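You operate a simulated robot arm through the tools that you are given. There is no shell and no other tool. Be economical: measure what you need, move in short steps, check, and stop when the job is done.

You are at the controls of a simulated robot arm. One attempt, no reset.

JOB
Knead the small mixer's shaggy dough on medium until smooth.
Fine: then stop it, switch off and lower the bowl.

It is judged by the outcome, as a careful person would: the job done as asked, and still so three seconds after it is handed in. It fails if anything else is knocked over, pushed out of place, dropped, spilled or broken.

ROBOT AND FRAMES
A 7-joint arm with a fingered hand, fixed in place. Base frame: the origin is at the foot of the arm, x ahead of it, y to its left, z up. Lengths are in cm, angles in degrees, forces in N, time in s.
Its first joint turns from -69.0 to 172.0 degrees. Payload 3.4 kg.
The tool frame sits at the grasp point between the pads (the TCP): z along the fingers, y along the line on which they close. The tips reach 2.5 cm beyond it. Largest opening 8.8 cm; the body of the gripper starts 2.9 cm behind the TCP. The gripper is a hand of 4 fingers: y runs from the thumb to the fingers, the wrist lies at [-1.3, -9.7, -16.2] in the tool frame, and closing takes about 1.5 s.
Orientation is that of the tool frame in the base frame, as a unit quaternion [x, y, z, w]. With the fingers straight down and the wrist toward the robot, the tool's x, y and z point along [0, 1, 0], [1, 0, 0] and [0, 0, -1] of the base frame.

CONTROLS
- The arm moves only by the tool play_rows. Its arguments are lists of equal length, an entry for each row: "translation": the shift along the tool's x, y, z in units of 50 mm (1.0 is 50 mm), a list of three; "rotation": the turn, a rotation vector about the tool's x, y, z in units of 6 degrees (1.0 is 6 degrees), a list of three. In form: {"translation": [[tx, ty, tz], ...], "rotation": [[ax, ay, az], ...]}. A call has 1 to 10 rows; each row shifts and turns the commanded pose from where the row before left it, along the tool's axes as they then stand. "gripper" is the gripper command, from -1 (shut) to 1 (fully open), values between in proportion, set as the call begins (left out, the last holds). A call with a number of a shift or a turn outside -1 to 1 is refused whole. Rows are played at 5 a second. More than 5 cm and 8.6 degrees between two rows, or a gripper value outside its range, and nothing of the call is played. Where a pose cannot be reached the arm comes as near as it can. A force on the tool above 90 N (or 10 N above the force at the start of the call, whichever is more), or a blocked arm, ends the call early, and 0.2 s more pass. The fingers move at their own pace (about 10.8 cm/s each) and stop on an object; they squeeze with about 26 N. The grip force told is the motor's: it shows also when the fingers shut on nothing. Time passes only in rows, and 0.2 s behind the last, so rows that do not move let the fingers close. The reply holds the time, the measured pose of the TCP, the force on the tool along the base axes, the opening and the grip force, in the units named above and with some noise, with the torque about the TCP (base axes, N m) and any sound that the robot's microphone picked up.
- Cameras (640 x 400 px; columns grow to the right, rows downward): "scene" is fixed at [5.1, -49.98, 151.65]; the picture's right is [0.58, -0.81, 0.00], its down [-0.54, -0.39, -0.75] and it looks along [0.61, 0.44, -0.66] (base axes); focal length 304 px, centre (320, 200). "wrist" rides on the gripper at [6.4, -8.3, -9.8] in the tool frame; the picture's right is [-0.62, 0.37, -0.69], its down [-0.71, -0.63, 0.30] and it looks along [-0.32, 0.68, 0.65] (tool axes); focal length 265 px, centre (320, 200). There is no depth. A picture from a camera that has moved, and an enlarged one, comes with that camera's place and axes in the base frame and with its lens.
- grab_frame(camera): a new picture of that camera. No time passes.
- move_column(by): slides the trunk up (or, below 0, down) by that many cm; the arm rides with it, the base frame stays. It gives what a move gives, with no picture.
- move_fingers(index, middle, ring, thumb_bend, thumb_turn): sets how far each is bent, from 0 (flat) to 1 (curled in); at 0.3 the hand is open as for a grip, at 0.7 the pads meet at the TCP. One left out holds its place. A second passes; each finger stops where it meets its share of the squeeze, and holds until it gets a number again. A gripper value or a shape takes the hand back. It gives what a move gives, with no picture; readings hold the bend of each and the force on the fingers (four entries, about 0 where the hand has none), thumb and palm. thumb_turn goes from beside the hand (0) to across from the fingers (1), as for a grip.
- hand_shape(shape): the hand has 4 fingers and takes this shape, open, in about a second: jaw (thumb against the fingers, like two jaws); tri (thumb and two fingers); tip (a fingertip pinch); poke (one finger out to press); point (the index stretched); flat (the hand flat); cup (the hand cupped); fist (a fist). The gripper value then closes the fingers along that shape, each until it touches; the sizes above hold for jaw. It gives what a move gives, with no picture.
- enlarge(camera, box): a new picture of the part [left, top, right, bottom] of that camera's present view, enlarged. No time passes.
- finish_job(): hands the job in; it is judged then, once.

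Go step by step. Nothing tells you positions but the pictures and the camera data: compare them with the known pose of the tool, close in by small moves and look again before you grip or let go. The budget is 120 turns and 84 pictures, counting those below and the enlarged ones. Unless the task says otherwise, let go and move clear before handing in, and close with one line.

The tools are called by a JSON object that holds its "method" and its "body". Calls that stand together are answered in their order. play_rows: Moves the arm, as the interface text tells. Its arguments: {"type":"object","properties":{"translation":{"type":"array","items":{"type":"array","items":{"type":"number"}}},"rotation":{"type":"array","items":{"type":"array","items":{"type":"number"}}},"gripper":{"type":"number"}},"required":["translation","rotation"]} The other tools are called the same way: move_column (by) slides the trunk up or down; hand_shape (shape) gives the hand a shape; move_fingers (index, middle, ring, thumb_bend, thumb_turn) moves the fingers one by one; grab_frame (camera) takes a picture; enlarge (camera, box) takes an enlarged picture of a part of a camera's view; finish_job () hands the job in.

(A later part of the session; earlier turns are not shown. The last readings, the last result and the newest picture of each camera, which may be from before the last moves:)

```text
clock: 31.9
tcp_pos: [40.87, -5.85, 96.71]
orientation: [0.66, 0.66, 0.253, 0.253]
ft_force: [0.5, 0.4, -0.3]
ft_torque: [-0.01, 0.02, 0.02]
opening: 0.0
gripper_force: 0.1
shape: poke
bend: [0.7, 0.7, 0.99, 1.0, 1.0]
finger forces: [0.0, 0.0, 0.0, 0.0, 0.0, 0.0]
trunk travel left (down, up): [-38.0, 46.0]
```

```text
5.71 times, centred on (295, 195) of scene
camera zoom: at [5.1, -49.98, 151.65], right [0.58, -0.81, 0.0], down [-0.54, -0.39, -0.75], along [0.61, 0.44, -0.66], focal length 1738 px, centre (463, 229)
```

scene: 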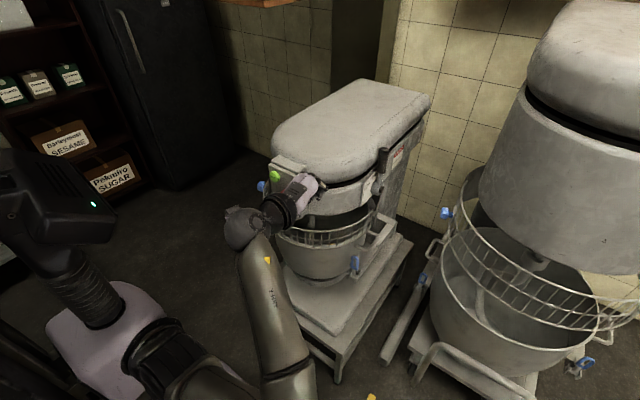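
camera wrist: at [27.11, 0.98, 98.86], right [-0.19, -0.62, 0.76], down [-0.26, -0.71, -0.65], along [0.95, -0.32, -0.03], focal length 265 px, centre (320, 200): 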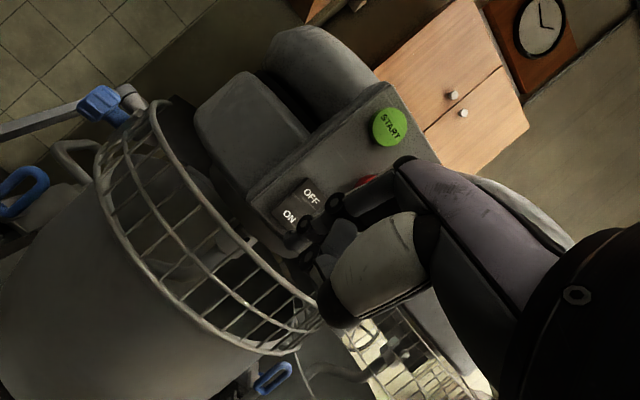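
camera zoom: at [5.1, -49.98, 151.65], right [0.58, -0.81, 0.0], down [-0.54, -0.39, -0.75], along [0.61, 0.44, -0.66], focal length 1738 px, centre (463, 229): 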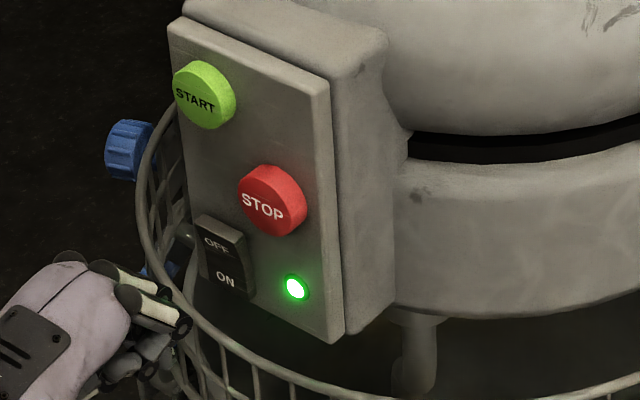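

The green lamp is on, so the power is on; the guard is closed and the rim sits right under it, so the bowl looks raised. Next I press START.

{"method": "move_column", "body": {"by": 10.8}}

{"method": "play_rows", "body": {"translation": [[0.2, 0.149, 0.134], [0, 0.149, 0.134], [0, 0.149, 0.134], [0, 0.074, 0.067], [0, 0, 0]], "rotation": [[0, 0, 0], [0, 0, 0], [0, 0, 0], [0, 0, 0], [0, 0, 0]]}}

{"method": "enlarge", "body": {"camera": "scene", "box": [255, 150, 335, 220]}}

{"method": "enlarge", "body": {"camera": "wrist", "box": [200, 100, 360, 340]}}

```text
clock: 33.3
tcp_pos: [40.72, -5.7, 107.51]
orientation: [0.66, 0.661, 0.253, 0.252]
ft_force: [0.5, 0.5, -0.3]
ft_torque: [-0.01, 0.01, -0.05]
opening: 0.0
gripper_force: 0.0
shape: poke
bend: [0.7, 0.7, 0.99, 1.0, 1.0]
finger forces: [0.0, 0.0, 0.0, 0.0, 0.0, 0.1]
trunk travel left (down, up): [-48.8, 35.2]
```

```text
clock: 34.5
tcp_pos: [44.11, -4.81, 107.52]
orientation: [0.66, 0.66, 0.254, 0.253]
ft_force: [0.7, -0.3, -0.2]
ft_torque: [-0.01, -0.02, -0.04]
opening: 0.0
gripper_force: 0.1
shape: poke
bend: [0.7, 0.7, 0.99, 1.0, 1.0]
finger forces: [0.0, 0.0, 0.1, 0.0, 0.0, 0.1]
trunk travel left (down, up): [-48.8, 35.2]
```

```text
5.71 times, centred on (295, 185) of scene
camera zoom: at [5.1, -49.98, 151.65], right [0.58, -0.81, 0.0], down [-0.54, -0.39, -0.75], along [0.61, 0.44, -0.66], focal length 1738 px, centre (463, 286)
```

zoom: 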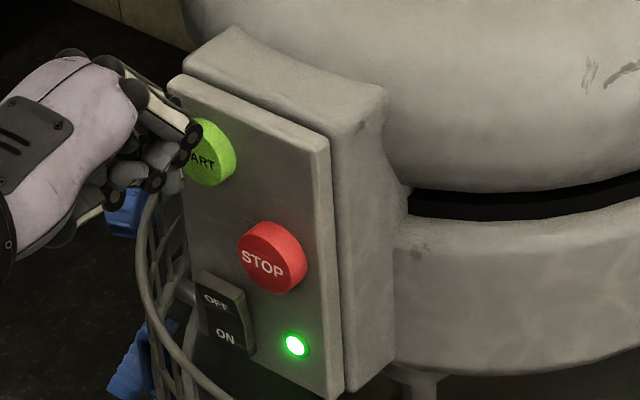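

```text
1.67 times, centred on (280, 220) of wrist
camera zoom: at [31.25, 1.76, 109.43], right [-0.19, -0.62, 0.76], down [-0.26, -0.71, -0.65], along [0.95, -0.32, -0.03], focal length 442 px, centre (387, 167)
```

zoom: 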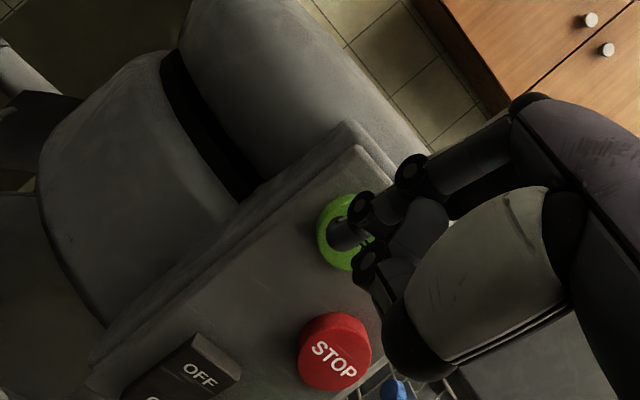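

Aligned with START; pressing it.

{"method": "play_rows", "body": {"translation": [[0, 0.074, 0.067], [0, 0.074, 0.067], [0, 0.074, 0.067], [0, 0, 0]], "rotation": [[0, 0, 0], [0, 0, 0], [0, 0, 0], [0, 0, 0]]}}

```text
clock: 35.5
tcp_pos: [45.62, -4.9, 107.52]
orientation: [0.66, 0.66, 0.253, 0.254]
ft_force: [-3.2, 0.6, 0.5]
ft_torque: [0.01, 0.02, -0.04]
opening: 0.01
gripper_force: 0.1
shape: poke
bend: [0.7, 0.7, 0.99, 1.0, 1.0]
finger forces: [0.1, 2.9, 0.0, 0.0, 0.1, 0.0]
trunk travel left (down, up): [-48.8, 35.2]
heard: click
```

{"method": "play_rows", "body": {"translation": [[0, -0.15, -0.134], [0, -0.4, -0.36], [0, -0.3, -0.27], [0, 0, 0], [0, 0, 0]], "rotation": [[0, 0, 0], [0, 0, 0], [0, 0, 0], [0, 0, 0], [0, 0, 0]]}}

{"method": "enlarge", "body": {"camera": "scene", "box": [250, 150, 400, 290]}}

```text
clock: 36.7
tcp_pos: [39.97, -4.98, 107.59]
orientation: [0.66, 0.66, 0.253, 0.254]
ft_force: [-1.3, 0.3, 0.6]
ft_torque: [0.0, 0.02, -0.04]
opening: 0.0
gripper_force: 0.0
shape: poke
bend: [0.7, 0.7, 0.99, 1.0, 1.0]
finger forces: [0.1, 0.0, 0.0, 0.0, 0.0, 0.1]
trunk travel left (down, up): [-48.8, 35.2]
```

```text
2.86 times, centred on (325, 220) of scene
camera zoom: at [5.1, -49.98, 151.65], right [0.58, -0.81, 0.0], down [-0.54, -0.39, -0.75], along [0.61, 0.44, -0.66], focal length 869 px, centre (306, 143)
```

zoom: 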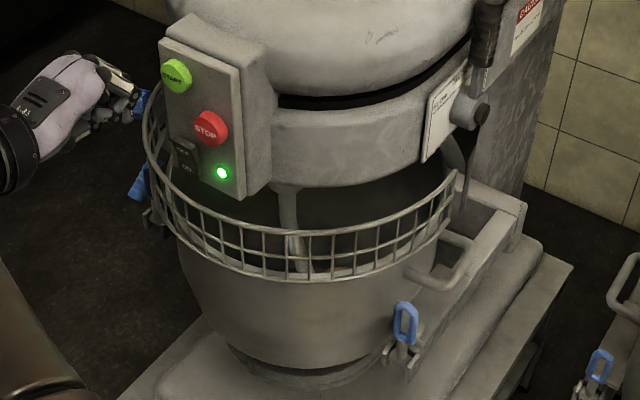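

I can't tell yet whether it is running. I'll wait a bit and compare the hook.

{"method": "play_rows", "body": {"translation": [[0, 0, 0], [0, 0, 0]], "rotation": [[0, 0, 0], [0, 0, 0]]}}

{"method": "enlarge", "body": {"camera": "scene", "box": [250, 150, 400, 290]}}

```text
clock: 37.3
tcp_pos: [39.99, -4.95, 107.6]
orientation: [0.66, 0.66, 0.253, 0.254]
ft_force: [0.8, -0.1, 0.0]
ft_torque: [0.03, 0.01, -0.01]
opening: 0.0
gripper_force: 0.1
shape: poke
bend: [0.7, 0.7, 0.99, 1.0, 1.0]
finger forces: [0.0, 0.0, 0.1, 0.0, 0.1, 0.0]
trunk travel left (down, up): [-48.8, 35.2]
```

```text
2.86 times, centred on (325, 220) of scene
camera zoom: at [5.1, -49.98, 151.65], right [0.58, -0.81, 0.0], down [-0.54, -0.39, -0.75], along [0.61, 0.44, -0.66], focal length 869 px, centre (306, 143)
```

zoom: 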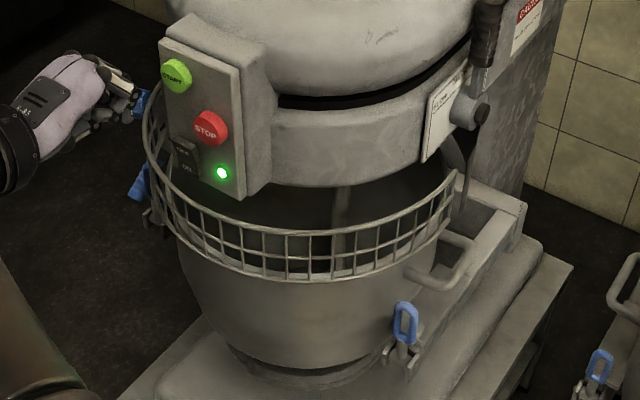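

The hook is moving, so the mixer is running. I'll raise the hand to the initial viewpoint to watch the dough.

{"method": "move_column", "body": {"by": 18}}

{"method": "play_rows", "body": {"translation": [[0.7, 0, 0], [0.7, 0, 0], [0.7, 0, 0], [0, 0, 0], [0, 0, 0], [0, 0, 0], [0, 0, 0], [0, 0, 0]], "rotation": [[1, 0, 0], [1, 0, 0], [1, 0, 0], [1, 0, 0], [1, 0, 0], [1, 0, 0], [1, 0, 0], [0, 0, 0]]}}

{"method": "grab_frame", "body": {"camera": "wrist"}}

```text
clock: 39.3
tcp_pos: [40.07, -4.83, 125.56]
orientation: [0.66, 0.66, 0.253, 0.254]
ft_force: [-0.5, 0.5, -0.2]
ft_torque: [0.01, -0.01, 0.0]
opening: 0.01
gripper_force: 0.0
shape: poke
bend: [0.7, 0.7, 0.99, 1.0, 1.0]
finger forces: [0.1, 0.1, 0.0, 0.0, 0.0, 0.1]
trunk travel left (down, up): [-66.8, 17.2]
```

```text
clock: 41.1
tcp_pos: [39.87, 5.68, 125.57]
orientation: [0.707, 0.707, 0.0, 0.0]
ft_force: [0.0, 1.2, 0.2]
ft_torque: [-0.02, 0.02, 0.01]
opening: 0.0
gripper_force: 0.1
shape: poke
bend: [0.7, 0.7, 0.99, 1.0, 1.0]
finger forces: [0.0, 0.0, 0.1, 0.0, 0.0, 0.0]
trunk travel left (down, up): [-66.8, 17.2]
```

```text
37 pictures are left
camera wrist: at [31.45, 12.06, 135.54], right [0.37, -0.62, 0.69], down [-0.63, -0.71, -0.3], along [0.68, -0.32, -0.65], focal length 265 px, centre (320, 200)
```

wrist: 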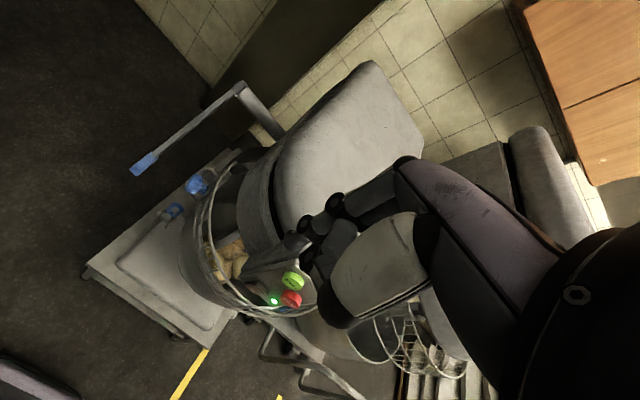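

Good view of the dough. I'll wait while it kneads, then look closely.

{"method": "play_rows", "body": {"translation": [[0, 0, 0], [0, 0, 0], [0, 0, 0], [0, 0, 0], [0, 0, 0], [0, 0, 0], [0, 0, 0], [0, 0, 0], [0, 0, 0], [0, 0, 0]], "rotation": [[0, 0, 0], [0, 0, 0], [0, 0, 0], [0, 0, 0], [0, 0, 0], [0, 0, 0], [0, 0, 0], [0, 0, 0], [0, 0, 0], [0, 0, 0]]}}

{"method": "play_rows", "body": {"translation": [[0, 0, 0], [0, 0, 0], [0, 0, 0], [0, 0, 0], [0, 0, 0], [0, 0, 0], [0, 0, 0], [0, 0, 0], [0, 0, 0], [0, 0, 0]], "rotation": [[0, 0, 0], [0, 0, 0], [0, 0, 0], [0, 0, 0], [0, 0, 0], [0, 0, 0], [0, 0, 0], [0, 0, 0], [0, 0, 0], [0, 0, 0]]}}

{"method": "enlarge", "body": {"camera": "wrist", "box": [180, 190, 300, 310]}}

```text
clock: 43.3
tcp_pos: [39.96, 5.51, 125.69]
orientation: [0.707, 0.707, 0.0, 0.0]
ft_force: [-0.4, 0.3, -0.5]
ft_torque: [0.03, 0.02, 0.0]
opening: 0.0
gripper_force: 0.1
shape: poke
bend: [0.7, 0.7, 0.99, 1.0, 1.0]
finger forces: [0.0, 0.0, 0.0, 0.1, 0.1, 0.1]
trunk travel left (down, up): [-66.8, 17.2]
```

```text
clock: 45.5
tcp_pos: [39.92, 5.55, 125.56]
orientation: [0.707, 0.707, 0.0, 0.0]
ft_force: [0.3, -0.4, -0.2]
ft_torque: [-0.03, 0.01, 0.02]
opening: 0.02
gripper_force: 0.1
shape: poke
bend: [0.7, 0.7, 0.99, 1.0, 1.0]
finger forces: [0.0, 0.1, 0.0, 0.0, 0.0, 0.1]
trunk travel left (down, up): [-66.8, 17.2]
```

```text
3.33 times, centred on (240, 250) of wrist
camera zoom: at [31.46, 12.08, 135.52], right [0.37, -0.62, 0.69], down [-0.63, -0.71, -0.3], along [0.68, -0.32, -0.65], focal length 885 px, centre (587, 33)
```

zoom: 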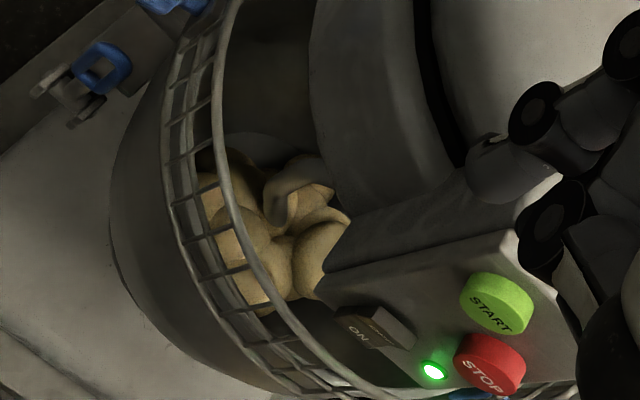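

Still lumpy. I'll wait more.

{"method": "play_rows", "body": {"translation": [[0, 0, 0], [0, 0, 0], [0, 0, 0], [0, 0, 0], [0, 0, 0], [0, 0, 0], [0, 0, 0], [0, 0, 0], [0, 0, 0], [0, 0, 0]], "rotation": [[0, 0, 0], [0, 0, 0], [0, 0, 0], [0, 0, 0], [0, 0, 0], [0, 0, 0], [0, 0, 0], [0, 0, 0], [0, 0, 0], [0, 0, 0]]}}

{"method": "play_rows", "body": {"translation": [[0, 0, 0], [0, 0, 0], [0, 0, 0], [0, 0, 0], [0, 0, 0], [0, 0, 0], [0, 0, 0], [0, 0, 0], [0, 0, 0], [0, 0, 0]], "rotation": [[0, 0, 0], [0, 0, 0], [0, 0, 0], [0, 0, 0], [0, 0, 0], [0, 0, 0], [0, 0, 0], [0, 0, 0], [0, 0, 0], [0, 0, 0]]}}

{"method": "enlarge", "body": {"camera": "wrist", "box": [180, 190, 300, 310]}}

```text
clock: 47.7
tcp_pos: [39.92, 5.63, 125.6]
orientation: [0.707, 0.707, 0.0, 0.0]
ft_force: [0.3, -0.3, 0.5]
ft_torque: [-0.02, -0.01, -0.01]
opening: 0.0
gripper_force: 0.1
shape: poke
bend: [0.7, 0.7, 0.99, 1.0, 1.0]
finger forces: [0.1, 0.1, 0.0, 0.0, 0.0, 0.1]
trunk travel left (down, up): [-66.8, 17.2]
```

```text
clock: 49.9
tcp_pos: [40.02, 5.72, 125.54]
orientation: [0.707, 0.707, 0.001, 0.001]
ft_force: [-0.1, 0.6, -0.1]
ft_torque: [0.04, 0.02, 0.02]
opening: 0.0
gripper_force: 0.1
shape: poke
bend: [0.7, 0.7, 0.99, 1.0, 1.0]
finger forces: [0.1, 0.1, 0.0, 0.0, 0.0, 0.0]
trunk travel left (down, up): [-66.8, 17.2]
```

```text
3.33 times, centred on (240, 250) of wrist
camera zoom: at [31.46, 12.08, 135.52], right [0.37, -0.62, 0.69], down [-0.63, -0.71, -0.3], along [0.68, -0.32, -0.65], focal length 885 px, centre (587, 33)
```

zoom: 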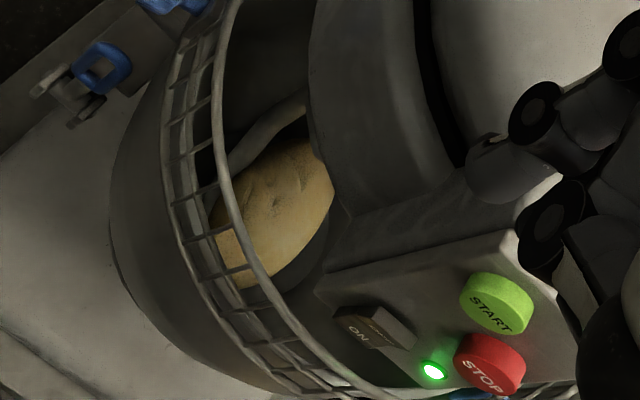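

It has come together into a ball with a few creases left. I'll give it a couple more seconds and look again.

{"method": "play_rows", "body": {"translation": [[0, 0, 0], [0, 0, 0], [0, 0, 0], [0, 0, 0], [0, 0, 0], [0, 0, 0], [0, 0, 0], [0, 0, 0], [0, 0, 0], [0, 0, 0]], "rotation": [[0, 0, 0], [0, 0, 0], [0, 0, 0], [0, 0, 0], [0, 0, 0], [0, 0, 0], [0, 0, 0], [0, 0, 0], [0, 0, 0], [0, 0, 0]]}}

{"method": "enlarge", "body": {"camera": "wrist", "box": [200, 200, 260, 300]}}

```text
clock: 52.1
tcp_pos: [39.81, 5.57, 125.57]
orientation: [0.707, 0.707, 0.0, 0.0]
ft_force: [-1.0, -0.3, -0.1]
ft_torque: [0.0, -0.02, 0.02]
opening: 0.01
gripper_force: 0.1
shape: poke
bend: [0.7, 0.7, 0.99, 1.0, 1.0]
finger forces: [0.1, 0.0, 0.1, 0.1, 0.1, 0.0]
trunk travel left (down, up): [-66.8, 17.2]
```

```text
4.00 times, centred on (230, 250) of wrist
camera zoom: at [31.46, 12.08, 135.52], right [0.37, -0.62, 0.69], down [-0.63, -0.71, -0.3], along [0.68, -0.32, -0.65], focal length 1062 px, centre (680, 0)
```

zoom: 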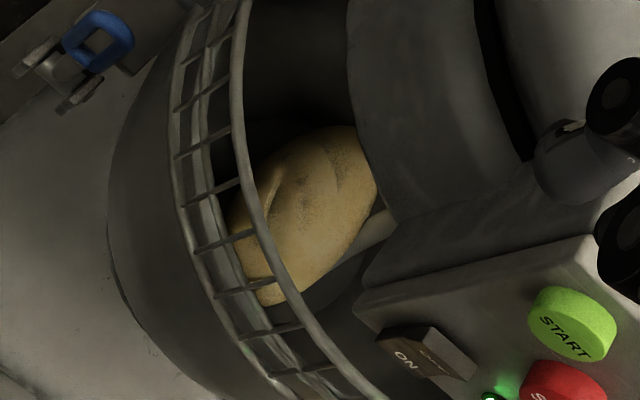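

{"method": "play_rows", "body": {"translation": [[0, 0, 0], [0, 0, 0], [0, 0, 0], [0, 0, 0], [0, 0, 0], [0, 0, 0], [0, 0, 0], [0, 0, 0], [0, 0, 0]], "rotation": [[0, 0, 0], [0, 0, 0], [0, 0, 0], [0, 0, 0], [0, 0, 0], [0, 0, 0], [0, 0, 0], [0, 0, 0], [0, 0, 0]]}}

{"method": "enlarge", "body": {"camera": "wrist", "box": [200, 200, 260, 300]}}

```text
clock: 54.1
tcp_pos: [39.89, 5.47, 125.53]
orientation: [0.707, 0.707, -0.001, 0.0]
ft_force: [1.0, 0.4, -0.4]
ft_torque: [-0.01, 0.0, 0.0]
opening: 0.04
gripper_force: 0.1
shape: poke
bend: [0.7, 0.7, 0.99, 1.0, 1.0]
finger forces: [0.1, 0.1, 0.0, 0.0, 0.0, 0.1]
trunk travel left (down, up): [-66.8, 17.2]
```

```text
4.00 times, centred on (230, 250) of wrist
camera zoom: at [31.46, 12.08, 135.52], right [0.37, -0.62, 0.69], down [-0.63, -0.71, -0.3], along [0.68, -0.32, -0.65], focal length 1062 px, centre (680, 0)
```

zoom: 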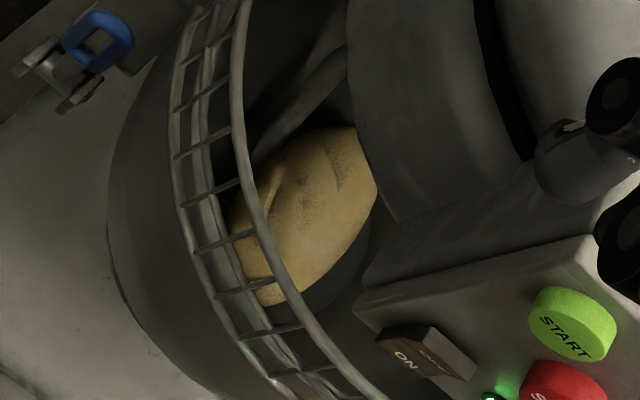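

The dough surface is now a steady, smooth ball, unchanged over 2 s. I'll go to STOP.

{"method": "play_rows", "body": {"translation": [[-0.4, 0, 0], [-0.4, 0, 0], [-0.4, 0, 0], [-0.4, 0, 0], [-0.4, 0, 0], [-0.4, 0, 0], [-0.4, 0, 0], [0, 0, 0]], "rotation": [[-1, 0, 0], [-1, 0, 0], [-1, 0, 0], [-1, 0, 0], [-1, 0, 0], [-1, 0, 0], [-1, 0, 0], [0, 0, 0]]}}

{"method": "move_column", "body": {"by": -22.4}}

{"method": "grab_frame", "body": {"camera": "wrist"}}

```text
clock: 55.9
tcp_pos: [39.95, -8.38, 125.42]
orientation: [0.66, 0.659, 0.253, 0.254]
ft_force: [-0.6, -0.8, 0.5]
ft_torque: [-0.01, 0.01, -0.01]
opening: 0.03
gripper_force: 0.0
shape: poke
bend: [0.7, 0.7, 0.99, 1.0, 1.0]
finger forces: [0.0, 0.0, 0.1, 0.1, 0.1, 0.0]
trunk travel left (down, up): [-66.8, 17.2]
```

```text
clock: 58.3
tcp_pos: [39.97, -8.42, 103.15]
orientation: [0.66, 0.66, 0.253, 0.254]
ft_force: [0.7, -0.9, -1.0]
ft_torque: [0.01, 0.0, 0.02]
opening: 0.0
gripper_force: 0.0
shape: poke
bend: [0.7, 0.7, 0.99, 1.0, 1.0]
finger forces: [0.0, 0.0, 0.0, 0.0, 0.0, 0.1]
trunk travel left (down, up): [-44.4, 39.6]
```

```text
32 pictures are left
camera wrist: at [27.04, -1.94, 104.93], right [-0.19, -0.62, 0.76], down [-0.26, -0.71, -0.65], along [0.95, -0.32, -0.03], focal length 265 px, centre (320, 200)
```

wrist: 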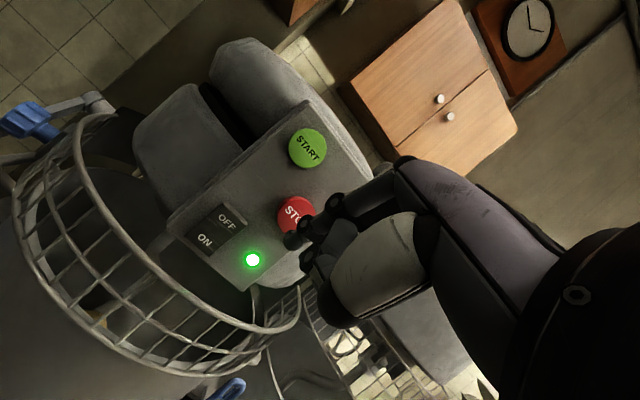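

Aligned with STOP; pressing.

{"method": "play_rows", "body": {"translation": [[0, 0.223, 0.2], [0, 0.223, 0.2], [0, 0.149, 0.134], [0, 0.12, 0.107], [0, 0.12, 0.107], [0, 0.06, 0.054], [0, 0, 0]], "rotation": [[0, 0, 0], [0, 0, 0], [0, 0, 0], [0, 0, 0], [0, 0, 0], [0, 0, 0], [0, 0, 0]]}}

{"method": "play_rows", "body": {"translation": [[0, -0.15, -0.134], [0, -0.4, -0.36], [0, -0.35, -0.31], [0, 0, 0]], "rotation": [[0, 0, 0], [0, 0, 0], [0, 0, 0], [0, 0, 0]]}}

{"method": "enlarge", "body": {"camera": "scene", "box": [250, 150, 400, 290]}}

```text
clock: 59.9
tcp_pos: [45.73, -8.42, 103.02]
orientation: [0.66, 0.66, 0.254, 0.254]
ft_force: [-9.0, -1.3, 2.0]
ft_torque: [-0.02, 0.0, -0.03]
opening: 0.02
gripper_force: 0.1
shape: poke
bend: [0.7, 0.7, 0.99, 1.0, 1.0]
finger forces: [3.8, 5.4, 0.0, 0.1, 0.1, 0.0]
trunk travel left (down, up): [-44.4, 39.6]
heard: click
```

```text
clock: 60.9
tcp_pos: [39.82, -8.41, 103.06]
orientation: [0.66, 0.66, 0.254, 0.253]
ft_force: [0.3, 0.1, 0.8]
ft_torque: [-0.01, 0.02, 0.01]
opening: 0.0
gripper_force: 0.0
shape: poke
bend: [0.7, 0.7, 0.99, 1.0, 1.0]
finger forces: [0.1, 0.0, 0.0, 0.0, 0.0, 0.1]
trunk travel left (down, up): [-44.4, 39.6]
```

```text
2.86 times, centred on (325, 220) of scene
camera zoom: at [5.1, -49.98, 151.65], right [0.58, -0.81, 0.0], down [-0.54, -0.39, -0.75], along [0.61, 0.44, -0.66], focal length 869 px, centre (306, 143)
```

zoom: 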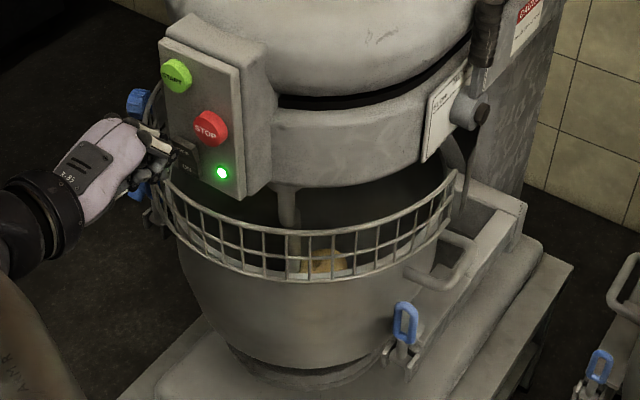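

STOP clicked. Before switching off I'll check from above that the hook is still and the dough is smooth.

{"method": "move_column", "body": {"by": 22.4}}

{"method": "play_rows", "body": {"translation": [[0.4, 0, 0], [0.4, 0, 0], [0.4, 0, 0], [0.4, 0, 0], [0.4, 0, 0], [0.4, 0, 0], [0.4, 0, 0], [0, 0, 0]], "rotation": [[1, 0, 0], [1, 0, 0], [1, 0, 0], [1, 0, 0], [1, 0, 0], [1, 0, 0], [1, 0, 0], [0, 0, 0]]}}

{"method": "enlarge", "body": {"camera": "wrist", "box": [200, 200, 260, 300]}}

{"method": "play_rows", "body": {"translation": [[0, 0, 0], [0, 0, 0]], "rotation": [[0, 0, 0], [0, 0, 0]]}}

{"method": "enlarge", "body": {"camera": "wrist", "box": [205, 215, 255, 285]}}

```text
clock: 63.3
tcp_pos: [39.86, -8.4, 125.56]
orientation: [0.66, 0.66, 0.254, 0.253]
ft_force: [-0.1, -1.0, 0.4]
ft_torque: [0.0, 0.0, -0.03]
opening: 0.0
gripper_force: 0.1
shape: poke
bend: [0.7, 0.7, 0.99, 1.0, 1.0]
finger forces: [0.0, 0.0, 0.1, 0.0, 0.0, 0.0]
trunk travel left (down, up): [-66.8, 17.2]
```

```text
clock: 65.1
tcp_pos: [39.89, 5.46, 125.44]
orientation: [0.708, 0.707, -0.001, -0.001]
ft_force: [0.4, -1.3, -0.3]
ft_torque: [0.01, 0.01, 0.0]
opening: 0.0
gripper_force: 0.0
shape: poke
bend: [0.7, 0.7, 0.99, 1.0, 1.0]
finger forces: [0.0, 0.0, 0.0, 0.0, 0.0, 0.1]
trunk travel left (down, up): [-66.8, 17.2]
```

```text
4.00 times, centred on (230, 250) of wrist
camera zoom: at [31.44, 12.04, 135.51], right [0.37, -0.62, 0.69], down [-0.63, -0.71, -0.3], along [0.68, -0.32, -0.65], focal length 1062 px, centre (680, 0)
```

zoom: 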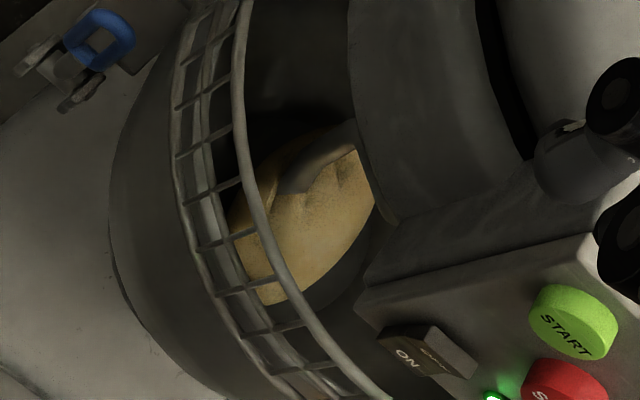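

```text
clock: 65.7
tcp_pos: [39.89, 5.57, 125.45]
orientation: [0.708, 0.707, 0.0, 0.0]
ft_force: [-0.7, -0.2, -0.1]
ft_torque: [-0.06, 0.0, 0.0]
opening: 0.0
gripper_force: 0.1
shape: poke
bend: [0.7, 0.7, 0.99, 1.0, 1.0]
finger forces: [0.1, 0.0, 0.1, 0.1, 0.0, 0.0]
trunk travel left (down, up): [-66.8, 17.2]
```

```text
5.71 times, centred on (230, 250) of wrist
camera zoom: at [31.46, 12.14, 135.48], right [0.37, -0.62, 0.69], down [-0.63, -0.71, -0.3], along [0.68, -0.32, -0.65], focal length 1517 px, centre (834, -86)
```

zoom: 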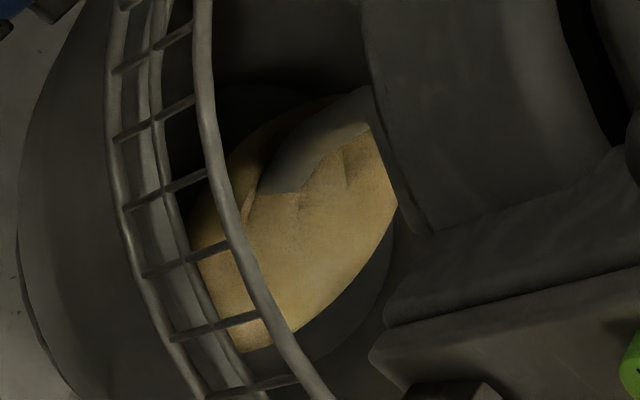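

The hook is still and the dough is a smooth ball. Now I go to the OFF half of the rocker.

{"method": "play_rows", "body": {"translation": [[-0.327, 0, 0], [-0.327, 0, 0], [-0.327, 0, 0], [-0.327, 0, 0], [-0.327, 0, 0], [-0.327, 0, 0], [-0.327, 0, 0], [0, 0, 0]], "rotation": [[-1, 0, 0], [-1, 0, 0], [-1, 0, 0], [-1, 0, 0], [-1, 0, 0], [-1, 0, 0], [-1, 0, 0], [0, 0, 0]]}}

{"method": "move_column", "body": {"by": -26.3}}

{"method": "play_rows", "body": {"translation": [[0, 0.223, 0.2], [0, 0.223, 0.2], [0, 0.149, 0.134], [0, 0, 0]], "rotation": [[0, 0, 0], [0, 0, 0], [0, 0, 0], [0, 0, 0]]}}

{"method": "enlarge", "body": {"camera": "wrist", "box": [200, 100, 360, 340]}}

```text
clock: 67.5
tcp_pos: [39.77, -5.72, 125.41]
orientation: [0.66, 0.66, 0.253, 0.254]
ft_force: [0.8, 0.2, 0.2]
ft_torque: [-0.01, -0.03, 0.02]
opening: 0.0
gripper_force: 0.0
shape: poke
bend: [0.7, 0.7, 0.99, 1.0, 1.0]
finger forces: [0.1, 0.0, 0.1, 0.0, 0.0, 0.0]
trunk travel left (down, up): [-66.8, 17.2]
```

```text
clock: 70.2
tcp_pos: [39.81, -5.8, 99.08]
orientation: [0.661, 0.66, 0.253, 0.253]
ft_force: [-0.2, -1.0, -0.2]
ft_torque: [0.0, -0.01, 0.01]
opening: 0.0
gripper_force: 0.0
shape: poke
bend: [0.7, 0.7, 0.99, 1.0, 1.0]
finger forces: [0.0, 0.1, 0.0, 0.0, 0.1, 0.1]
trunk travel left (down, up): [-40.5, 43.5]
```

```text
clock: 71.2
tcp_pos: [43.92, -5.73, 99.19]
orientation: [0.66, 0.66, 0.253, 0.254]
ft_force: [-0.4, 0.3, 0.8]
ft_torque: [-0.02, -0.03, -0.01]
opening: 0.01
gripper_force: 0.1
shape: poke
bend: [0.7, 0.7, 0.99, 1.0, 1.0]
finger forces: [0.0, 0.0, 0.0, 0.0, 0.0, 0.0]
trunk travel left (down, up): [-40.5, 43.5]
```

```text
1.67 times, centred on (280, 220) of wrist
camera zoom: at [31.03, 0.72, 100.97], right [-0.19, -0.62, 0.76], down [-0.26, -0.71, -0.65], along [0.95, -0.32, -0.03], focal length 442 px, centre (387, 167)
```

zoom: 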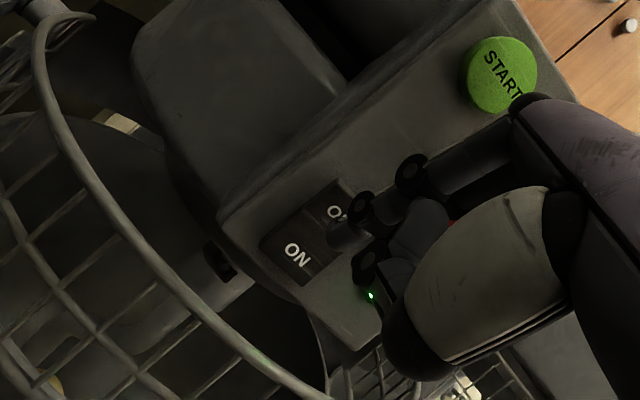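

Aligned with OFF; pressing it.

{"method": "play_rows", "body": {"translation": [[0, 0.149, 0.134], [0, 0.074, 0.067], [0, 0.074, 0.067], [0, 0.06, 0.054], [0, 0, 0]], "rotation": [[0, 0, 0], [0, 0, 0], [0, 0, 0], [0, 0, 0], [0, 0, 0]]}}

{"method": "play_rows", "body": {"translation": [[0, -0.15, -0.134], [0, -0.4, -0.36], [0, -0.5, -0.45], [0, -0.5, -0.45]], "rotation": [[0, 0, 0], [0, 0, 0], [0, 0, 0], [0, 0, 0]]}}

{"method": "enlarge", "body": {"camera": "scene", "box": [250, 150, 350, 250]}}

{"method": "grab_frame", "body": {"camera": "wrist"}}

```text
clock: 72.4
tcp_pos: [45.8, -5.77, 99.22]
orientation: [0.659, 0.66, 0.255, 0.255]
ft_force: [-14.1, 0.2, 4.8]
ft_torque: [-0.03, 0.12, -0.01]
opening: 0.0
gripper_force: 0.1
shape: poke
bend: [0.7, 0.7, 0.99, 1.0, 1.0]
finger forces: [10.5, 5.0, 0.0, 0.0, 0.0, 0.1]
trunk travel left (down, up): [-40.5, 43.5]
heard: click
```

```text
clock: 73.4
tcp_pos: [35.93, -6.2, 99.21]
orientation: [0.66, 0.66, 0.253, 0.254]
ft_force: [0.0, -0.4, 1.2]
ft_torque: [0.0, 0.0, 0.0]
opening: 0.03
gripper_force: 0.1
shape: poke
bend: [0.7, 0.7, 0.99, 1.0, 1.0]
finger forces: [0.1, 0.0, 0.0, 0.0, 0.0, 0.0]
trunk travel left (down, up): [-40.5, 43.5]
```

```text
4.00 times, centred on (300, 200) of scene
camera zoom: at [5.1, -49.98, 151.65], right [0.58, -0.81, 0.0], down [-0.54, -0.39, -0.75], along [0.61, 0.44, -0.66], focal length 1216 px, centre (400, 200)
```

zoom: 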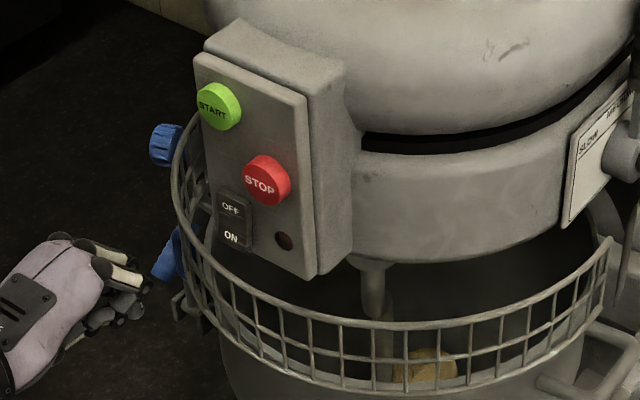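

```text
26 pictures are left
camera wrist: at [23.0, 0.4, 101.13], right [-0.19, -0.62, 0.76], down [-0.26, -0.71, -0.65], along [0.95, -0.32, -0.03], focal length 265 px, centre (320, 200)
```

wrist: 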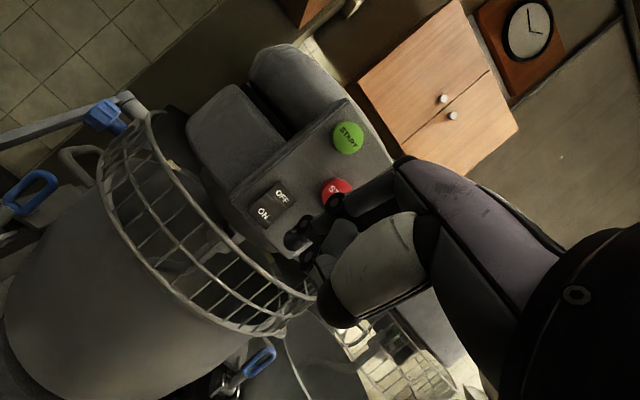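

The lamp is out, so the power is off. The lift lever pivots near [95, 25, 80] and its grip is near [67, 25, 62]. I'll move left, level the hand with fingers pointing forward, and open the jaw to cage the grip from the front.

{"method": "play_rows", "body": {"translation": [[0.775, 0, 0], [0.775, 0, 0], [0.775, 0, 0], [0.775, 0, 0], [0.775, 0, 0], [0.775, 0, 0], [0.775, 0, 0], [0.775, 0, 0], [0, 0, 0]], "rotation": [[-1, 0, 0], [-1, 0, 0], [-1, 0, 0], [-1, 0, 0], [-1, 0, 0], [-1, 0, 0], [-1, 0, 0], [-1, 0, 0], [0, 0, 0]]}}

{"method": "hand_shape", "body": {"shape": "jaw"}}

{"method": "move_column", "body": {"by": -20}}

{"method": "grab_frame", "body": {"camera": "scene"}}

{"method": "grab_frame", "body": {"camera": "wrist"}}

```text
clock: 74.8
tcp_pos: [37.43, 11.07, 105.67]
orientation: [0.611, 0.479, 0.496, 0.389]
ft_force: [0.6, 0.2, 0.0]
ft_torque: [0.02, 0.01, 0.01]
opening: 0.0
gripper_force: 0.1
shape: poke
bend: [0.7, 0.7, 0.99, 1.0, 1.0]
finger forces: [0.1, 0.1, 0.1, 0.0, 0.0, 0.0]
trunk travel left (down, up): [-40.5, 43.5]
stopped in row 7: the arm was blocked; the commanded pose is now the measured one
```

```text
clock: 75.7
tcp_pos: [37.52, 11.09, 105.53]
orientation: [0.61, 0.48, 0.496, 0.389]
ft_force: [0.1, 0.8, 0.3]
ft_torque: [0.04, 0.0, 0.01]
opening: 8.81
gripper_force: 0.1
shape: jaw
bend: [0.3, 0.3, 0.3, 0.3, 0.98]
finger forces: [0.0, 0.0, 0.1, 0.0, 0.0, 0.0]
trunk travel left (down, up): [-40.5, 43.5]
```

```text
clock: 77.9
tcp_pos: [37.48, 11.06, 85.65]
orientation: [0.611, 0.479, 0.496, 0.389]
ft_force: [0.3, -0.3, 0.2]
ft_torque: [0.0, 0.01, -0.01]
opening: 8.78
gripper_force: 0.0
shape: jaw
bend: [0.3, 0.3, 0.3, 0.3, 0.98]
finger forces: [0.0, 0.0, 0.0, 0.0, 0.0, 0.1]
trunk travel left (down, up): [-20.5, 63.5]
```

```text
25 pictures are left
```

scene: 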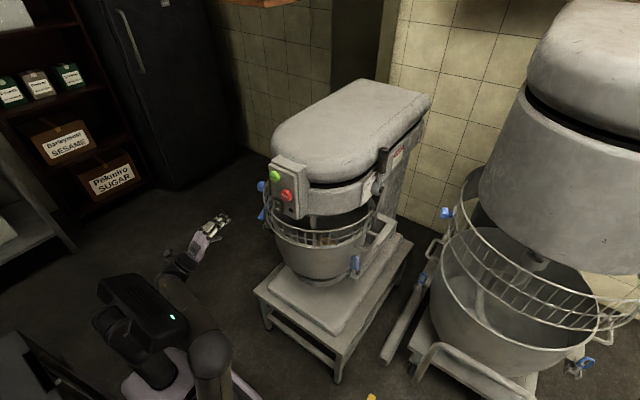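

```text
24 pictures are left
camera wrist: at [26.38, 19.3, 81.37], right [-0.63, -0.69, 0.35], down [0.14, -0.54, -0.83], along [0.76, -0.48, 0.44], focal length 265 px, centre (320, 200)
```

wrist: 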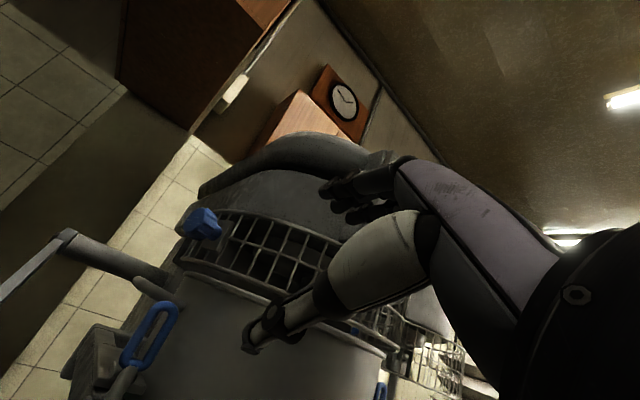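

The arm stopped at a limit with a small roll, but nothing was touched. I'll lower further, then reach out to just in front of the lever grip, correcting the roll.

{"method": "move_column", "body": {"by": -20}}

{"method": "play_rows", "body": {"translation": [[0.44, -0.148, 0.638], [0.44, -0.148, 0.638], [0.44, -0.148, 0.638], [0.44, -0.148, 0.638], [0.44, -0.148, 0.638], [0.44, -0.148, 0.638], [0, 0, 0], [0, 0, 0], [0, 0, 0], [0, 0, 0]], "rotation": [[0, 0, 0], [0, 0, 0], [0, 0, 0], [0, 0, 0], [0, 0, 0], [0, 0, 0], [0, 0, -0.77], [0, 0, -0.77], [0, 0, -0.77], [0, 0, 0]]}}

{"method": "grab_frame", "body": {"camera": "wrist"}}

{"method": "enlarge", "body": {"camera": "scene", "box": [180, 150, 320, 280]}}

```text
clock: 80.1
tcp_pos: [37.39, 10.91, 65.59]
orientation: [0.61, 0.48, 0.496, 0.389]
ft_force: [0.3, 0.2, 0.2]
ft_torque: [-0.01, -0.01, -0.01]
opening: 8.79
gripper_force: 0.1
shape: jaw
bend: [0.3, 0.3, 0.3, 0.3, 0.98]
finger forces: [0.0, 0.0, 0.1, 0.0, 0.1, 0.1]
trunk travel left (down, up): [-0.5, 83.5]
```

```text
clock: 80.7
tcp_pos: [44.5, 8.29, 68.75]
orientation: [0.658, 0.421, 0.526, 0.337]
ft_force: [0.8, -0.1, -0.1]
ft_torque: [0.04, -0.01, 0.01]
opening: 8.78
gripper_force: 0.1
shape: jaw
bend: [0.3, 0.3, 0.3, 0.3, 0.98]
finger forces: [0.1, 0.0, 0.0, 0.0, 0.0, 0.0]
trunk travel left (down, up): [-0.5, 83.5]
stopped in row 3: the arm was blocked; the commanded pose is now the measured one
```

```text
23 pictures are left
camera wrist: at [33.71, 17.73, 66.34], right [-0.66, -0.72, 0.22], down [0.11, -0.39, -0.92], along [0.74, -0.58, 0.33], focal length 265 px, centre (320, 200)
```

wrist: 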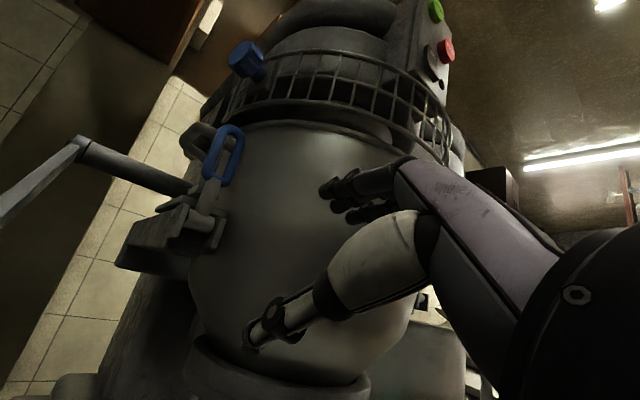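

```text
3.08 times, centred on (250, 215) of scene
camera zoom: at [5.1, -49.98, 151.65], right [0.58, -0.81, 0.0], down [-0.54, -0.39, -0.75], along [0.61, 0.44, -0.66], focal length 936 px, centre (535, 154)
```

zoom: 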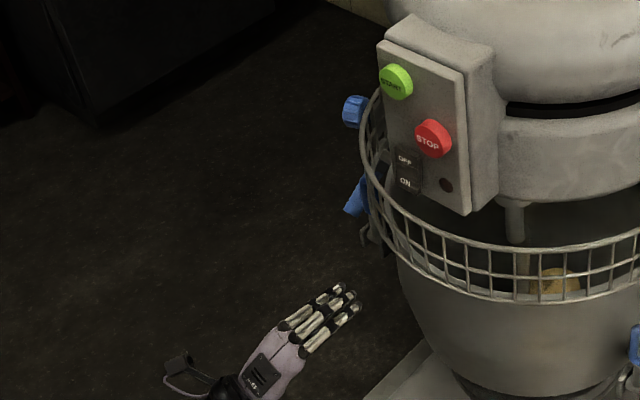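

The arm hits a wrist limit with the fingers this level. I'll pitch the hand down into its comfortable pose, back off and move left, and then approach the lever from its outer side.

{"method": "play_rows", "body": {"translation": [[0, 0, -0.3], [0, 0, -0.3], [0, 0, -0.2], [0, 0, 0], [0, 0, 0], [0, 0, 0], [0, 0, 0], [0, 0, 0], [0, 0, 0]], "rotation": [[1, 0, 0], [1, 0, 0], [1, 0, 0], [1, 0, 0], [1, 0, 0], [0, 0, -1], [0, 0, -1], [0, 0, -1], [0, 0, 0]]}}

{"method": "grab_frame", "body": {"camera": "scene"}}

```text
clock: 82.7
tcp_pos: [40.75, 8.32, 69.9]
orientation: [0.628, 0.651, 0.369, 0.217]
ft_force: [0.2, -0.8, 0.1]
ft_torque: [0.02, -0.01, -0.01]
opening: 8.79
gripper_force: 0.1
shape: jaw
bend: [0.3, 0.3, 0.3, 0.3, 0.98]
finger forces: [0.0, 0.0, 0.0, 0.0, 0.0, 0.0]
trunk travel left (down, up): [-0.5, 83.5]
```

```text
21 pictures are left
```

scene: 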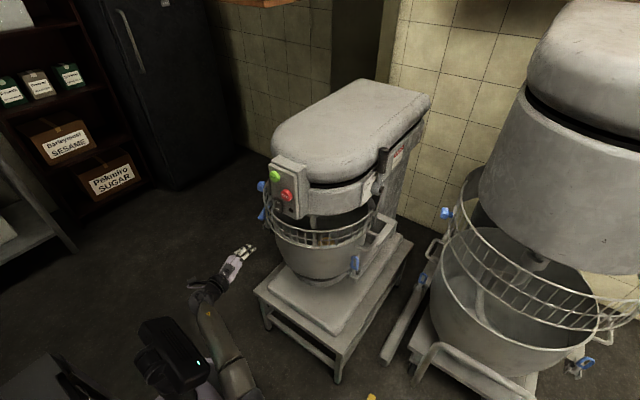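

{"method": "play_rows", "body": {"translation": [[0.893, -0.18, 0.253], [0.893, -0.18, 0.253], [0.893, -0.18, 0.253], [0.893, -0.18, 0.253], [0.893, -0.18, 0.253], [0.893, -0.18, 0.253], [0, 0, 0]], "rotation": [[0, 0, 0], [0, 0, 0], [0, 0, 0], [0, 0, 0], [0, 0, 0], [0, 0, 0], [0, 0, 0]]}}

{"method": "play_rows", "body": {"translation": [[0, 0, 0], [0, 0, 0], [0, 0, 0], [0, 0, 0], [0, 0, 0], [0, 0, 0], [0, 0, 0], [0, 0, 0], [0, 0, 0], [0, 0, 0]], "rotation": [[-0.181, -0.753, 0.636], [-0.181, -0.753, 0.636], [-0.181, -0.753, 0.636], [-0.181, -0.753, 0.636], [-0.181, -0.753, 0.636], [-0.181, -0.753, 0.636], [-0.181, -0.753, 0.636], [-0.181, -0.753, 0.636], [-0.181, -0.753, 0.636], [-0.181, -0.753, 0.636]]}}

```text
clock: 83.5
tcp_pos: [42.78, 12.41, 74.84]
orientation: [0.671, 0.589, 0.427, 0.142]
ft_force: [-0.2, 0.1, -0.4]
ft_torque: [0.01, 0.0, -0.02]
opening: 8.81
gripper_force: 0.0
shape: jaw
bend: [0.3, 0.3, 0.3, 0.3, 0.98]
finger forces: [0.1, 0.1, 0.0, 0.0, 0.0, 0.1]
trunk travel left (down, up): [-0.5, 83.5]
stopped in row 4: the arm was blocked; the commanded pose is now the measured one
```

```text
clock: 84.3
tcp_pos: [44.54, 4.1, 78.3]
orientation: [0.778, 0.457, 0.417, 0.11]
ft_force: [0.5, 0.3, 0.1]
ft_torque: [0.0, -0.03, 0.0]
opening: 8.8
gripper_force: 0.0
shape: jaw
bend: [0.3, 0.3, 0.3, 0.3, 0.98]
finger forces: [0.0, 0.0, 0.1, 0.0, 0.0, 0.1]
trunk travel left (down, up): [-0.5, 83.5]
stopped in row 3: the arm was blocked; the commanded pose is now the measured one
```

The wrist is against a joint limit here. I'll back away from the bowl and raise the trunk, then restore the comfortable fingers-down posture before trying the lever differently.

{"method": "play_rows", "body": {"translation": [[-0.19, -0.5, -0.6], [-0.19, -0.5, -0.6], [0, 0, 0], [0, 0, 0], [0, 0, 0], [0, 0, 0], [0, 0, 0], [0, 0, 0], [0, 0, 0], [0, 0, 0]], "rotation": [[0, 0, 0], [0, 0, 0], [0, 0, -1], [0, 0, -1], [0, 0, -1], [0, 0, -1], [0, 0, -1], [0, 0, -1], [0, 0, -1], [0, 0, -0.5]]}}

{"method": "move_column", "body": {"by": 30}}

{"method": "grab_frame", "body": {"camera": "scene"}}

```text
clock: 86.5
tcp_pos: [36.2, 4.26, 78.49]
orientation: [0.542, 0.721, 0.343, 0.263]
ft_force: [0.1, -1.2, 0.3]
ft_torque: [0.03, 0.01, -0.01]
opening: 8.81
gripper_force: 0.1
shape: jaw
bend: [0.3, 0.3, 0.3, 0.3, 0.98]
finger forces: [0.1, 0.0, 0.1, 0.1, 0.0, 0.0]
trunk travel left (down, up): [-0.5, 83.5]
```

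```text
clock: 89.5
tcp_pos: [36.2, 4.32, 108.4]
orientation: [0.542, 0.72, 0.344, 0.263]
ft_force: [-0.5, -0.4, 0.7]
ft_torque: [0.01, -0.02, 0.02]
opening: 8.79
gripper_force: 0.0
shape: jaw
bend: [0.3, 0.3, 0.3, 0.3, 0.98]
finger forces: [0.0, 0.0, 0.0, 0.0, 0.1, 0.0]
trunk travel left (down, up): [-30.5, 53.5]
```

```text
20 pictures are left
```

scene: 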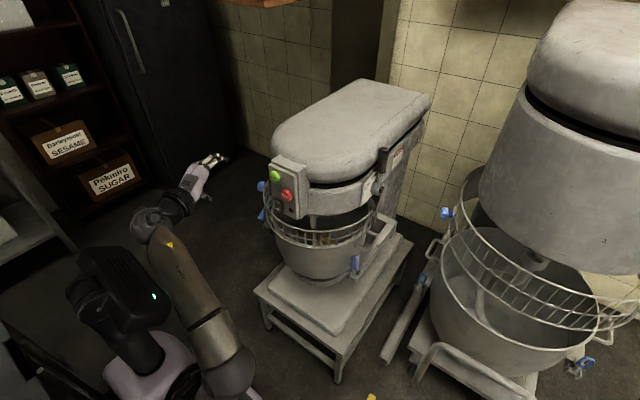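

The arm is shouldered on the right, so its natural heading to the lever is about 40° left. I'll raise the trunk, extend the arm low and out at that heading in free air left of the mixer, and test whether it reaches.

{"method": "move_column", "body": {"by": 15}}

{"method": "play_rows", "body": {"translation": [[0.386, -0.114, 0.766], [0.386, -0.114, 0.766], [0.386, -0.114, 0.766], [0.386, -0.114, 0.766], [0.386, -0.114, 0.766], [0.386, -0.114, 0.766], [0.386, -0.114, 0.766], [0, 0, 0], [0, 0, 0], [0, 0, 0]], "rotation": [[0, 0, 0], [0, 0, 0], [0, 0, 0], [0, 0, 0], [0, 0, 0], [0, 0, 0], [0, 0, 0], [0, 0.78, -0.624], [0, 0.78, -0.624], [0, 0.78, -0.624]]}}

```text
clock: 91.2
tcp_pos: [36.09, 4.3, 123.55]
orientation: [0.542, 0.72, 0.345, 0.263]
ft_force: [0.6, -0.2, 0.3]
ft_torque: [-0.02, 0.03, 0.0]
opening: 8.8
gripper_force: 0.0
shape: jaw
bend: [0.3, 0.3, 0.3, 0.3, 0.98]
finger forces: [0.1, 0.0, 0.0, 0.1, 0.0, 0.0]
trunk travel left (down, up): [-45.5, 38.5]
```

```text
clock: 92.7
tcp_pos: [50.5, 13.19, 111.67]
orientation: [0.584, 0.67, 0.41, 0.207]
ft_force: [0.5, 0.7, 0.9]
ft_torque: [-0.02, -0.02, -0.02]
opening: 8.81
gripper_force: 0.2
shape: jaw
bend: [0.3, 0.3, 0.3, 0.3, 0.98]
finger forces: [0.0, 0.0, 0.0, 0.0, 0.0, 0.1]
trunk travel left (down, up): [-45.5, 38.5]
stopped in row 7: the arm was blocked; the commanded pose is now the measured one
```

{"method": "grab_frame", "body": {"camera": "scene"}}

```text
19 pictures are left
```

scene: 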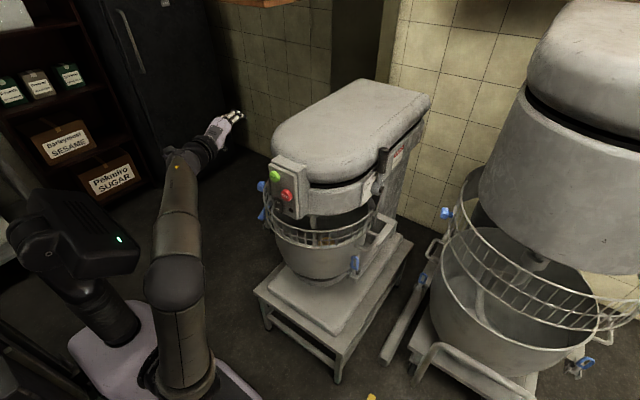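

The limit keeps rolling the hand the same way. A 90° roll would in fact suit a sideways grip on the lever handle, with the thumb left and fingers right. I'll try rolling that way.

{"method": "play_rows", "body": {"translation": [[0, 0, 0], [0, 0, 0], [0, 0, 0], [0, 0, 0], [0, 0, 0], [0, 0, 0], [0, 0, 0], [0, 0, 0], [0, 0, 0], [0, 0, 0]], "rotation": [[0, 0, 1], [0, 0, 1], [0, 0, 1], [0, 0, 1], [0, 0, 1], [0, 0, 1], [0, 0, 1], [0, 0, 1], [0, 0, 1], [0, 0, 1]]}}

```text
clock: 94.0
tcp_pos: [52.07, 7.39, 114.56]
orientation: [0.756, 0.447, 0.476, 0.037]
ft_force: [-0.2, 0.4, -1.3]
ft_torque: [0.0, 0.04, 0.02]
opening: 8.8
gripper_force: 0.0
shape: jaw
bend: [0.3, 0.3, 0.3, 0.3, 0.98]
finger forces: [0.1, 0.0, 0.0, 0.0, 0.1, 0.1]
trunk travel left (down, up): [-45.5, 38.5]
stopped in row 6: the arm was blocked; the commanded pose is now the measured one
```

That drifted right and stopped again with no force at the hand, so I think the elbow is touching the robot's own head. I'll back off, undo the roll and look at how the arm is folded.

{"method": "play_rows", "body": {"translation": [[-0.137, -0.6, -0.7], [-0.137, -0.6, -0.7], [-0.137, -0.6, -0.7], [0, 0, 0], [0, 0, 0], [0, 0, 0], [0, 0, 0], [0, 0, 0], [0, 0, 0], [0, 0, 0]], "rotation": [[0, 0, 0], [0, 0, 0], [0, 0, 0], [0, 0, -1], [0, 0, -1], [0, 0, -1], [0, 0, -1], [0, 0, -1], [0, 0, -1], [0, 0, -1]]}}

{"method": "play_rows", "body": {"translation": [[0, 0, 0], [0, 0, 0], [0, 0, 0], [0, 0, 0], [0, 0, 0], [0, 0, 0]], "rotation": [[1, 0, 0], [1, 0, 0], [1, 0, 0], [1, 0, 0], [1, 0, 0], [1, 0, 0]]}}

```text
clock: 96.2
tcp_pos: [37.95, 7.51, 114.52]
orientation: [0.543, 0.69, 0.431, 0.207]
ft_force: [-0.1, 0.1, 0.7]
ft_torque: [-0.01, -0.02, 0.03]
opening: 8.81
gripper_force: 0.0
shape: jaw
bend: [0.3, 0.3, 0.3, 0.3, 0.98]
finger forces: [0.0, 0.1, 0.1, 0.0, 0.0, 0.0]
trunk travel left (down, up): [-45.5, 38.5]
```

```text
clock: 97.6
tcp_pos: [37.82, 7.51, 114.52]
orientation: [0.581, 0.789, 0.197, 0.028]
ft_force: [0.1, -0.4, -0.7]
ft_torque: [0.01, 0.02, -0.02]
opening: 8.81
gripper_force: 0.1
shape: jaw
bend: [0.3, 0.3, 0.3, 0.3, 0.98]
finger forces: [0.0, 0.1, 0.0, 0.1, 0.0, 0.1]
trunk travel left (down, up): [-45.5, 38.5]
```

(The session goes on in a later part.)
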